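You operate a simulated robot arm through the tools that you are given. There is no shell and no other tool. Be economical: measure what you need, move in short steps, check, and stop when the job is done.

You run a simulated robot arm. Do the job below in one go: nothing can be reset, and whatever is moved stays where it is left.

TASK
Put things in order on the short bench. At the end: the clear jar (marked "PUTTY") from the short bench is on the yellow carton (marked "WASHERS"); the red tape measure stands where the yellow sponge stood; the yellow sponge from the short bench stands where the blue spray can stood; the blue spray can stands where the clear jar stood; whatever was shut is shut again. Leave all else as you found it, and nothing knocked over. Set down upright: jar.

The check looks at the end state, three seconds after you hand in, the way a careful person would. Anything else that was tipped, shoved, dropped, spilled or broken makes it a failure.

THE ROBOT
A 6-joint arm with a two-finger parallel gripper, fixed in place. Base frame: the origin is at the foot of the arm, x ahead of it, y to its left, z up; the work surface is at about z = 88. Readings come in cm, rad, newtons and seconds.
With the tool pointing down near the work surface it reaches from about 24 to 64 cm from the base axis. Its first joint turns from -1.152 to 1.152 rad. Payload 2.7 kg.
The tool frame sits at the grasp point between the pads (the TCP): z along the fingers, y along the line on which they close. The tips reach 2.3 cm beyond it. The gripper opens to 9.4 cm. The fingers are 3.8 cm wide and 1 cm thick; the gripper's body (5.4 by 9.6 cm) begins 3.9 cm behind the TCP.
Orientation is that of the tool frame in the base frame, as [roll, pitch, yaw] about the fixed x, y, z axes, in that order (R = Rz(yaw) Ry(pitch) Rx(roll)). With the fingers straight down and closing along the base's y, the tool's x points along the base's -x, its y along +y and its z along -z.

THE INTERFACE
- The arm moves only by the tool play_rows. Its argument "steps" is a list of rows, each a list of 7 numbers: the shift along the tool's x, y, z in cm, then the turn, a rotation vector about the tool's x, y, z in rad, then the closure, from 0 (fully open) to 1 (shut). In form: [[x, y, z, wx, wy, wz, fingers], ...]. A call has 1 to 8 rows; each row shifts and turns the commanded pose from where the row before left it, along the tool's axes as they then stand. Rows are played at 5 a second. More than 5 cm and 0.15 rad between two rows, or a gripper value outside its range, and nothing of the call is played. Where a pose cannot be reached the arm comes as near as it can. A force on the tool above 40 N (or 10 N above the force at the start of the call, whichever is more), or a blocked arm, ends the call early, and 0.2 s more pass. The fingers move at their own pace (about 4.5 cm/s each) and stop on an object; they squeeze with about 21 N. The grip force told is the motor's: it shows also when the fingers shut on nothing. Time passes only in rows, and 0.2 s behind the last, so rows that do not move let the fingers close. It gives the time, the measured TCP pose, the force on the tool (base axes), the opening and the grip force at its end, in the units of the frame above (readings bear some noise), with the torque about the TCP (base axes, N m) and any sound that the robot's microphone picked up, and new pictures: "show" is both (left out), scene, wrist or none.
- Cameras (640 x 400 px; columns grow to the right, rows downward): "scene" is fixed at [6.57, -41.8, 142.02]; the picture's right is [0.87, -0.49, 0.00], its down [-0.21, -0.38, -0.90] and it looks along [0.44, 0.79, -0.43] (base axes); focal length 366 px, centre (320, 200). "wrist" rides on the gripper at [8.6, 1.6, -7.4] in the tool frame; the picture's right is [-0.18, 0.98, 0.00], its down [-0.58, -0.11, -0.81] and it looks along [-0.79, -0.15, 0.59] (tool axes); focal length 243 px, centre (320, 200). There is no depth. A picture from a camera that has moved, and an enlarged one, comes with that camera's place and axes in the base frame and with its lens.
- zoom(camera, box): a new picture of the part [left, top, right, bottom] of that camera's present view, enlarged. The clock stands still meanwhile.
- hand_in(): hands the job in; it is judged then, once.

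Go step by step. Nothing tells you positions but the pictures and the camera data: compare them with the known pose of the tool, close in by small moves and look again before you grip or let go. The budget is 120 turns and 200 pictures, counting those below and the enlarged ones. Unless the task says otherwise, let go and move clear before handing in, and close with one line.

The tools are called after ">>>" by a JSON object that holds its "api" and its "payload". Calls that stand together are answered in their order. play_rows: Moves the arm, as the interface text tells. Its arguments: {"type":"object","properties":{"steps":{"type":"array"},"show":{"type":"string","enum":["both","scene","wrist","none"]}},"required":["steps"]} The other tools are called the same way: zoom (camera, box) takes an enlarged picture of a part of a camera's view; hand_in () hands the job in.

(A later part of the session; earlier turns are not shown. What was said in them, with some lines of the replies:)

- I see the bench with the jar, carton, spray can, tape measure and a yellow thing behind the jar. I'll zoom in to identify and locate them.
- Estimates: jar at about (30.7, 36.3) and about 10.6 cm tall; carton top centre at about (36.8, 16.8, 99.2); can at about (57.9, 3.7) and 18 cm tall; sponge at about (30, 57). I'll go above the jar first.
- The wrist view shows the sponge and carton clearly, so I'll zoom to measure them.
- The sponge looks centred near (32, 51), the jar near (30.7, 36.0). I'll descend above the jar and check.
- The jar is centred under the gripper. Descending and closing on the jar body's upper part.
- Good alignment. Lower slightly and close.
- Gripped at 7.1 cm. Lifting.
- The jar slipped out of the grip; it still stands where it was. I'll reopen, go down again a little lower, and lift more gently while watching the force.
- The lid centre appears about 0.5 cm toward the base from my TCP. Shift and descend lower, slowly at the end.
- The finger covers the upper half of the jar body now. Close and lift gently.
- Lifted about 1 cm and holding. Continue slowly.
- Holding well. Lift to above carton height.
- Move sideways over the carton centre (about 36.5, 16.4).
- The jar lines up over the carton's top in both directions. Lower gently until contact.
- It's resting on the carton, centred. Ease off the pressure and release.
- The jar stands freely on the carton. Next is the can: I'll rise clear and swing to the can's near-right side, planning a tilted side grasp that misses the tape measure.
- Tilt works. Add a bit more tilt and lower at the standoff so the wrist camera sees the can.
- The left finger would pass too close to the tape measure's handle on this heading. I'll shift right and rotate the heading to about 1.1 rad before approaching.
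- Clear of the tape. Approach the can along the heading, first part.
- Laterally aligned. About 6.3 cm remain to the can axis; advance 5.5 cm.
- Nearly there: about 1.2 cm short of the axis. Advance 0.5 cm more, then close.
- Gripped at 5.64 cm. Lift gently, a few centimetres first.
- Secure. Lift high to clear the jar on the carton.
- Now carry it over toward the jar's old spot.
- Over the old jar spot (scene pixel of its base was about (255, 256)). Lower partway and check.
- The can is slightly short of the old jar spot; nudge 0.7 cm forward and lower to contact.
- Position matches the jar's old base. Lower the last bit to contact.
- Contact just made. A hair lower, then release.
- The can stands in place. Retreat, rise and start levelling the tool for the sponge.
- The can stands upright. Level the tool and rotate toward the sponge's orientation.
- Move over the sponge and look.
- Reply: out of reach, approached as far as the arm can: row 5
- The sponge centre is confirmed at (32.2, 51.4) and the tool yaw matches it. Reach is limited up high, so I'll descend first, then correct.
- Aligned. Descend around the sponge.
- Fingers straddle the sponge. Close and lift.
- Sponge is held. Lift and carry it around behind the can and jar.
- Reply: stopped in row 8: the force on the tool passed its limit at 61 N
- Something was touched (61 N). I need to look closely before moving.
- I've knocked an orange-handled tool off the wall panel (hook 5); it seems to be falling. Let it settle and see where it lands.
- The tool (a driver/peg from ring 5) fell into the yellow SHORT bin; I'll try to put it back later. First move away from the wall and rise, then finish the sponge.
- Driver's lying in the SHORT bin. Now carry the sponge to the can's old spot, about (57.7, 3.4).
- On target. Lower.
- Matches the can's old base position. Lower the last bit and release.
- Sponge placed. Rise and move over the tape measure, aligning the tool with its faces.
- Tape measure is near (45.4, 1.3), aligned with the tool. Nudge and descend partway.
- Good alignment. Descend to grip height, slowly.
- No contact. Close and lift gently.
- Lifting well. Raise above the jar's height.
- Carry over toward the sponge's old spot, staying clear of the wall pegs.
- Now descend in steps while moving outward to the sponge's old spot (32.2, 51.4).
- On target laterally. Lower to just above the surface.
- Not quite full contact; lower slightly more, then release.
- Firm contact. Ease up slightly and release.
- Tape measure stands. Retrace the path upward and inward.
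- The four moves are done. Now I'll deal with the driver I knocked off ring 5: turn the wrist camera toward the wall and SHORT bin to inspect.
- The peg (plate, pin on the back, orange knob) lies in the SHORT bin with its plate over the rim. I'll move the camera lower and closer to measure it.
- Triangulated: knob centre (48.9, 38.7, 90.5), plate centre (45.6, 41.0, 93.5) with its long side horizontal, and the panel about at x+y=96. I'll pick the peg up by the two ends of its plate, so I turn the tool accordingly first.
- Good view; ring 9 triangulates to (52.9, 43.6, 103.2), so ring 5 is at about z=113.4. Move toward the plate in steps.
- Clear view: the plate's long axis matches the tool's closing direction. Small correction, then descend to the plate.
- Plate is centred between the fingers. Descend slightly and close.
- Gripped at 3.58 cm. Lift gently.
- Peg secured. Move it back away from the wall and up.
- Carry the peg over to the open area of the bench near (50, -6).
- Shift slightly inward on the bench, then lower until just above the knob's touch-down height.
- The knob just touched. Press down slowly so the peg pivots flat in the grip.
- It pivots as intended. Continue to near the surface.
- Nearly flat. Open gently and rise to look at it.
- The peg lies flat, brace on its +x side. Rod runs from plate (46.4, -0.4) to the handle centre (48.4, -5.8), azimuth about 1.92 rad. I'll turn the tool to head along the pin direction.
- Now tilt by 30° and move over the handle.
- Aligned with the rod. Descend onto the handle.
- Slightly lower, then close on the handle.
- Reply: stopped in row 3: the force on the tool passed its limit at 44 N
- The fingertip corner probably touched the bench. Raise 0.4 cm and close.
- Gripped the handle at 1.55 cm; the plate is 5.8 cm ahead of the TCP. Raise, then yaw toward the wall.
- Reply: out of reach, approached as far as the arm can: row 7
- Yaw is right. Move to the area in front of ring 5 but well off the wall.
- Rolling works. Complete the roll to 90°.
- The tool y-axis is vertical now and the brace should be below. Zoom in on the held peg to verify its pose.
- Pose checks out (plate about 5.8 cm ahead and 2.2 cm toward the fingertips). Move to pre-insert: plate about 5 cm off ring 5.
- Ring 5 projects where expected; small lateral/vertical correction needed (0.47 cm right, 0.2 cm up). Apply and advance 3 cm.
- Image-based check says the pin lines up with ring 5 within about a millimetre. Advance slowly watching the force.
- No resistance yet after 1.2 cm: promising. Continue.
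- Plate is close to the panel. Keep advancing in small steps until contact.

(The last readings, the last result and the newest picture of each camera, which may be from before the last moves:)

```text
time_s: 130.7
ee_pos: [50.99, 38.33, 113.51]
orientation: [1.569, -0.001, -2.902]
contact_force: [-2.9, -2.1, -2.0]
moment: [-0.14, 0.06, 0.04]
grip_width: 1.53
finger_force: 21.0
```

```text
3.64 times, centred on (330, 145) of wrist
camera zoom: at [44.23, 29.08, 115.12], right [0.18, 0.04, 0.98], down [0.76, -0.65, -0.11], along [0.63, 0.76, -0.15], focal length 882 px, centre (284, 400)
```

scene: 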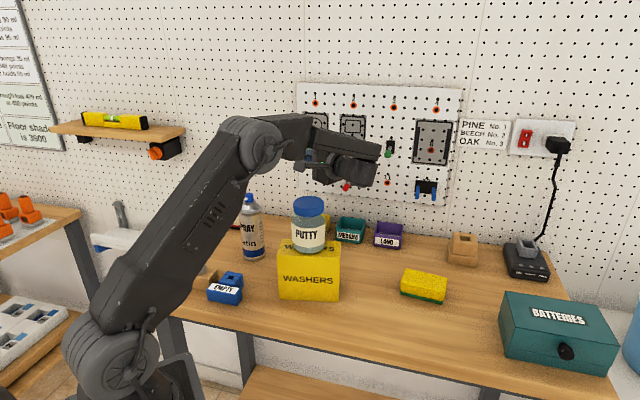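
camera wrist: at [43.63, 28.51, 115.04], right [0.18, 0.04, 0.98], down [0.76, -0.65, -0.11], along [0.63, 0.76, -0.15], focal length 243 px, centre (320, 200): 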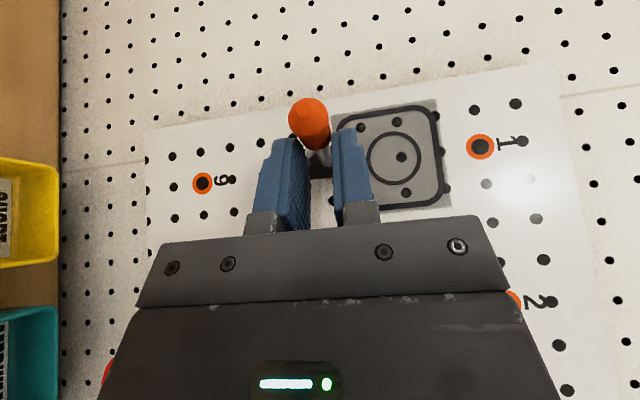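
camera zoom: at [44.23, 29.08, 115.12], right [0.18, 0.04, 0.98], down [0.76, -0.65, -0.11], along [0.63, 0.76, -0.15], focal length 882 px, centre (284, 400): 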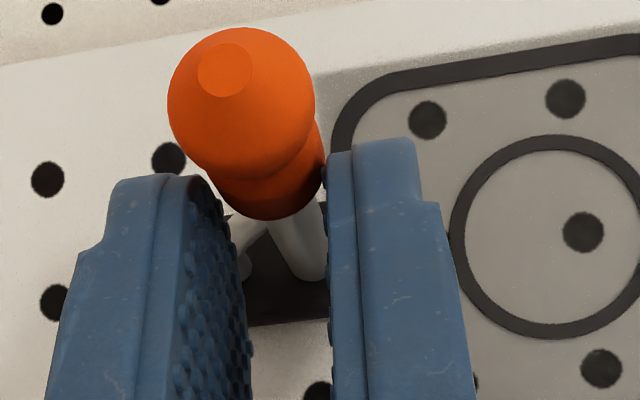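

Depth from hole spacing says the plate is now flush with the panel, so the pin should be in the hole. Press a little to seat it.

>>> {"api": "play_rows", "payload": {"steps": [[-0.17, 0, 0.1, 0, 0, 0, 1], [-0.17, 0, 0.1, 0, 0, 0, 1], [0, 0, 0, 0, 0, 0, 1]], "show": "none"}}

>>> {"api": "zoom", "payload": {"camera": "wrist", "box": [250, 90, 410, 200]}}

```text
time_s: 131.5
ee_pos: [51.26, 38.43, 113.25]
orientation: [1.573, -0.003, -2.904]
contact_force: [-9.6, -25.3, -11.8]
moment: [-0.1, -0.33, 0.69]
grip_width: 1.58
finger_force: 20.9
```

```text
3.64 times, centred on (330, 145) of wrist
camera zoom: at [44.53, 29.19, 115.04], right [0.18, 0.05, 0.98], down [0.76, -0.65, -0.11], along [0.63, 0.76, -0.15], focal length 882 px, centre (284, 400)
```

zoom: 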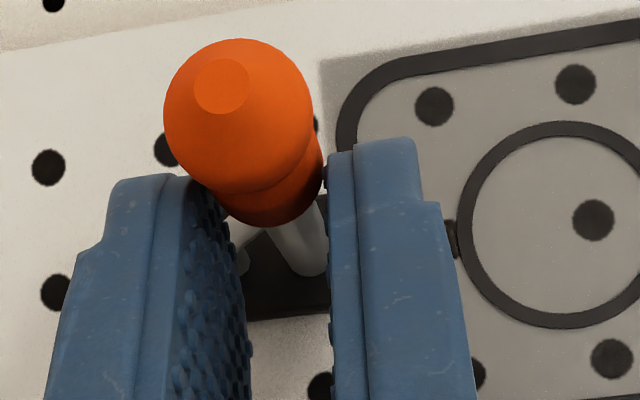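

Firm contact (about 28 N): fully seated. Relax pressure slightly, then open the fingers a little and check.

>>> {"api": "play_rows", "payload": {"steps": [[0.15, 0, -0.12, 0, 0, 0, 1], [0, 0, 0, 0, 0, 0, 0.8], [0, 0, 0, 0, 0, 0, 0.75], [0, 0, 0, 0, 0, 0, 0.7], [0, 0, 0, 0, 0, 0, 0.7]], "show": "none"}}

>>> {"api": "zoom", "payload": {"camera": "wrist", "box": [250, 90, 410, 200]}}

```text
time_s: 132.7
ee_pos: [51.17, 38.55, 113.4]
orientation: [1.568, -0.001, -2.901]
contact_force: [0.8, 1.2, -0.4]
moment: [0.0, 0.01, 0.01]
grip_width: 2.83
finger_force: 0.1
```

```text
3.64 times, centred on (330, 145) of wrist
camera zoom: at [44.37, 29.2, 115.06], right [0.18, 0.04, 0.98], down [0.76, -0.65, -0.11], along [0.63, 0.76, -0.15], focal length 882 px, centre (284, 400)
```

zoom: 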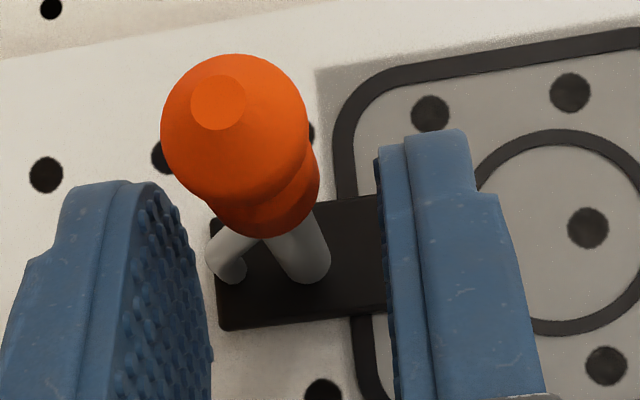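

The peg stays by itself. Open wider and back straight out along the fingers.

>>> {"api": "play_rows", "payload": {"steps": [[0, 0, 0, 0, 0, 0, 0.5], [0, 0, 0, 0, 0, 0, 0.4], [0, 0, -1, 0, 0, 0, 0.4], [0, 0, -1.5, 0, 0, 0, 0.4], [0.5, 0, -2, 0, 0, 0, 0.4], [1.5, 0, -2, 0, 0, 0, 0.4], [3, 0, -1, 0, 0, 0, 0.4], [3, 0, 0, 0, 0, 0, 0.4]]}}

>>> {"api": "zoom", "payload": {"camera": "wrist", "box": [200, 60, 440, 210]}}

```text
time_s: 134.5
ee_pos: [45.08, 29.03, 113.2]
orientation: [1.571, 0.0, -2.903]
contact_force: [0.0, 0.3, 0.3]
moment: [0.02, 0.0, 0.03]
grip_width: 5.64
finger_force: 0.0
camera wrist: at [38.36, 19.78, 114.99], right [0.18, 0.04, 0.98], down [0.76, -0.65, -0.11], along [0.63, 0.76, -0.15], focal length 243 px, centre (320, 200)
```

scene: 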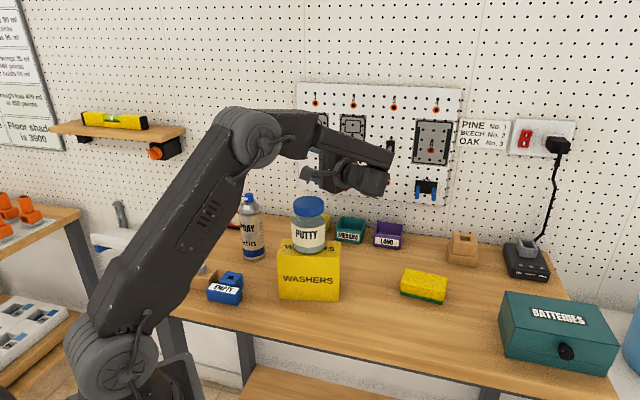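
wrist: 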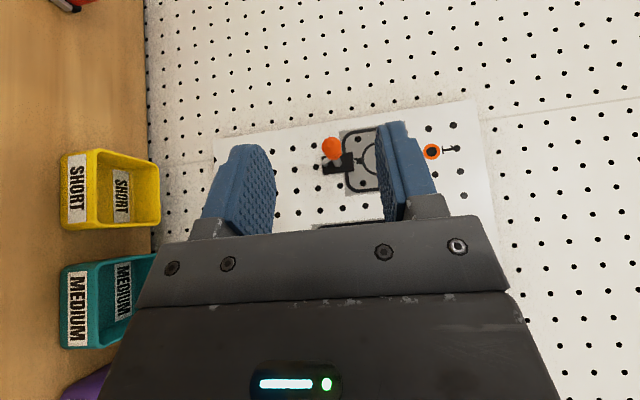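

```text
2.67 times, centred on (320, 135) of wrist
camera zoom: at [38.36, 19.78, 114.99], right [0.18, 0.04, 0.98], down [0.76, -0.65, -0.11], along [0.63, 0.76, -0.15], focal length 647 px, centre (320, 373)
```

zoom: 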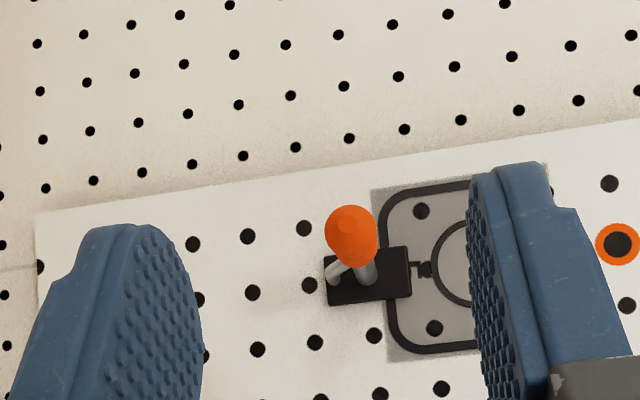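

The peg is back on ring 5 with the brace below, matching the others. Now rise clear and check the whole scene.

>>> {"api": "play_rows", "payload": {"steps": [[0, 3, 0, 0, 0, 0, 0.4], [0, 4, 0, 0, 0, 0, 0.4], [0, 4, 0, 0, 0, 0, 0.4], [2, 0, -2, 0.13, 0, -0.075, 0.2], [0, 0, 0, 0.13, 0, -0.075, 0], [0, 0, 0, 0.13, 0, -0.075, 0], [0, 0, 0, 0.13, 0, -0.075, 0], [0, 0, 0, 0.13, 0, -0.075, 0]], "show": "none"}}

>>> {"api": "play_rows", "payload": {"steps": [[0, 0, 0, 0.13, 0, -0.075, 0], [0, 0, 0, 0.13, 0, -0.075, 0], [0, 0, 0, 0.13, 0, -0.075, 0], [0, 0, 0, 0.13, 0, -0.075, 0], [0, 0, 0, 0.13, 0, -0.075, 0], [3, 0, -2, 0, 0, 0, 0], [3, 0, -2, 0, 0, 0, 0], [0, 0, 0, 0, 0, 0, 0]]}}

>>> {"api": "zoom", "payload": {"camera": "scene", "box": [280, 80, 440, 200]}}

>>> {"api": "zoom", "payload": {"camera": "scene", "box": [180, 180, 480, 340]}}

```text
time_s: 136.3
ee_pos: [43.51, 26.72, 124.42]
orientation: [2.252, 0.348, -2.779]
contact_force: [-0.1, -0.4, -0.1]
moment: [-0.02, 0.0, -0.01]
grip_width: 9.41
finger_force: 0.2
```

```text
time_s: 138.1
ee_pos: [38.45, 21.78, 124.92]
orientation: [3.062, 0.522, -2.422]
contact_force: [-0.5, 0.0, 0.6]
moment: [0.01, 0.0, -0.02]
grip_width: 9.42
finger_force: 0.1
camera wrist: at [29.21, 15.11, 127.2], right [-0.56, 0.81, 0.16], down [0.2, -0.06, 0.98], along [0.81, 0.58, -0.13], focal length 243 px, centre (320, 200)
```

scene: 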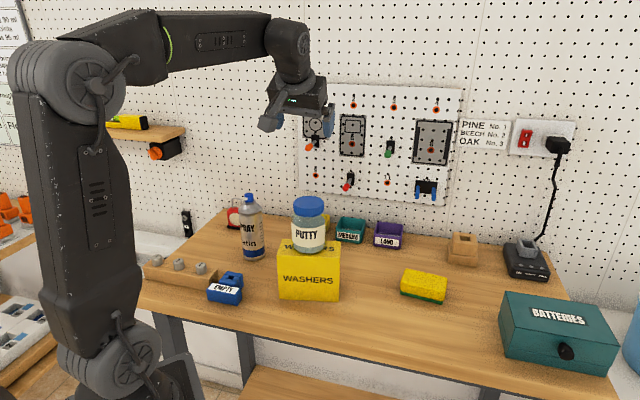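
wrist: 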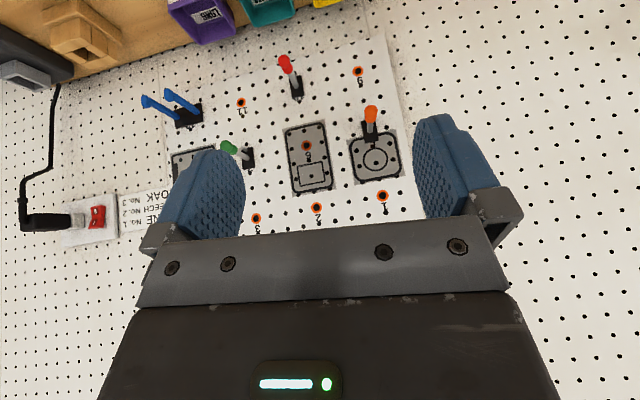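

```text
3.33 times, centred on (360, 140) of scene
camera zoom: at [6.57, -41.8, 142.02], right [0.87, -0.49, 0.0], down [-0.21, -0.38, -0.9], along [0.44, 0.79, -0.43], focal length 1219 px, centre (187, 400)
```

zoom: 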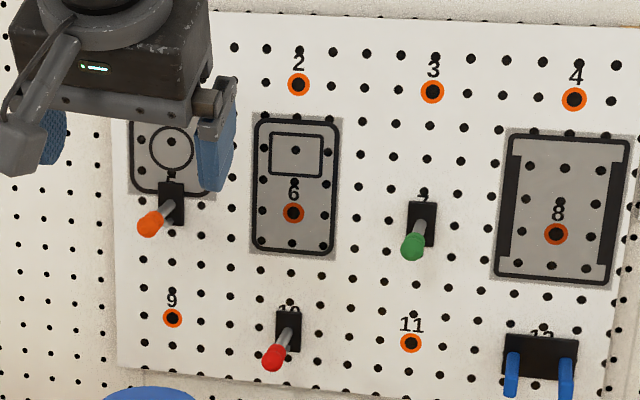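

```text
2.13 times, centred on (330, 260) of scene
camera zoom: at [6.57, -41.8, 142.02], right [0.87, -0.49, 0.0], down [-0.21, -0.38, -0.9], along [0.44, 0.79, -0.43], focal length 780 px, centre (299, 72)
```

zoom: 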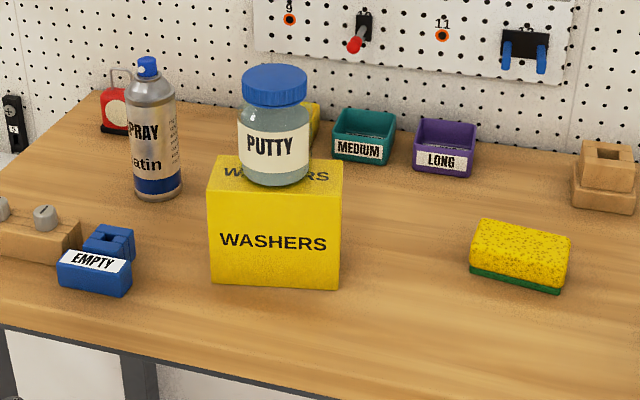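

The jar is on the carton, the can, sponge and tape measure stand in their new places, and everything is upright. The peg is back on ring 5 where it was at the start. The gripper is empty and clear, so I'm handing in.

>>> {"api": "hand_in", "payload": {}}

```text
The job is handed in.
```

All four moves are done: jar on the carton, can where the jar was, sponge where the can was, tape measure where the sponge was. While carrying the sponge I knocked the orange peg off ring 5 of the wall panel into the SHORT bin. I put it back, and it looks as it did at the start.
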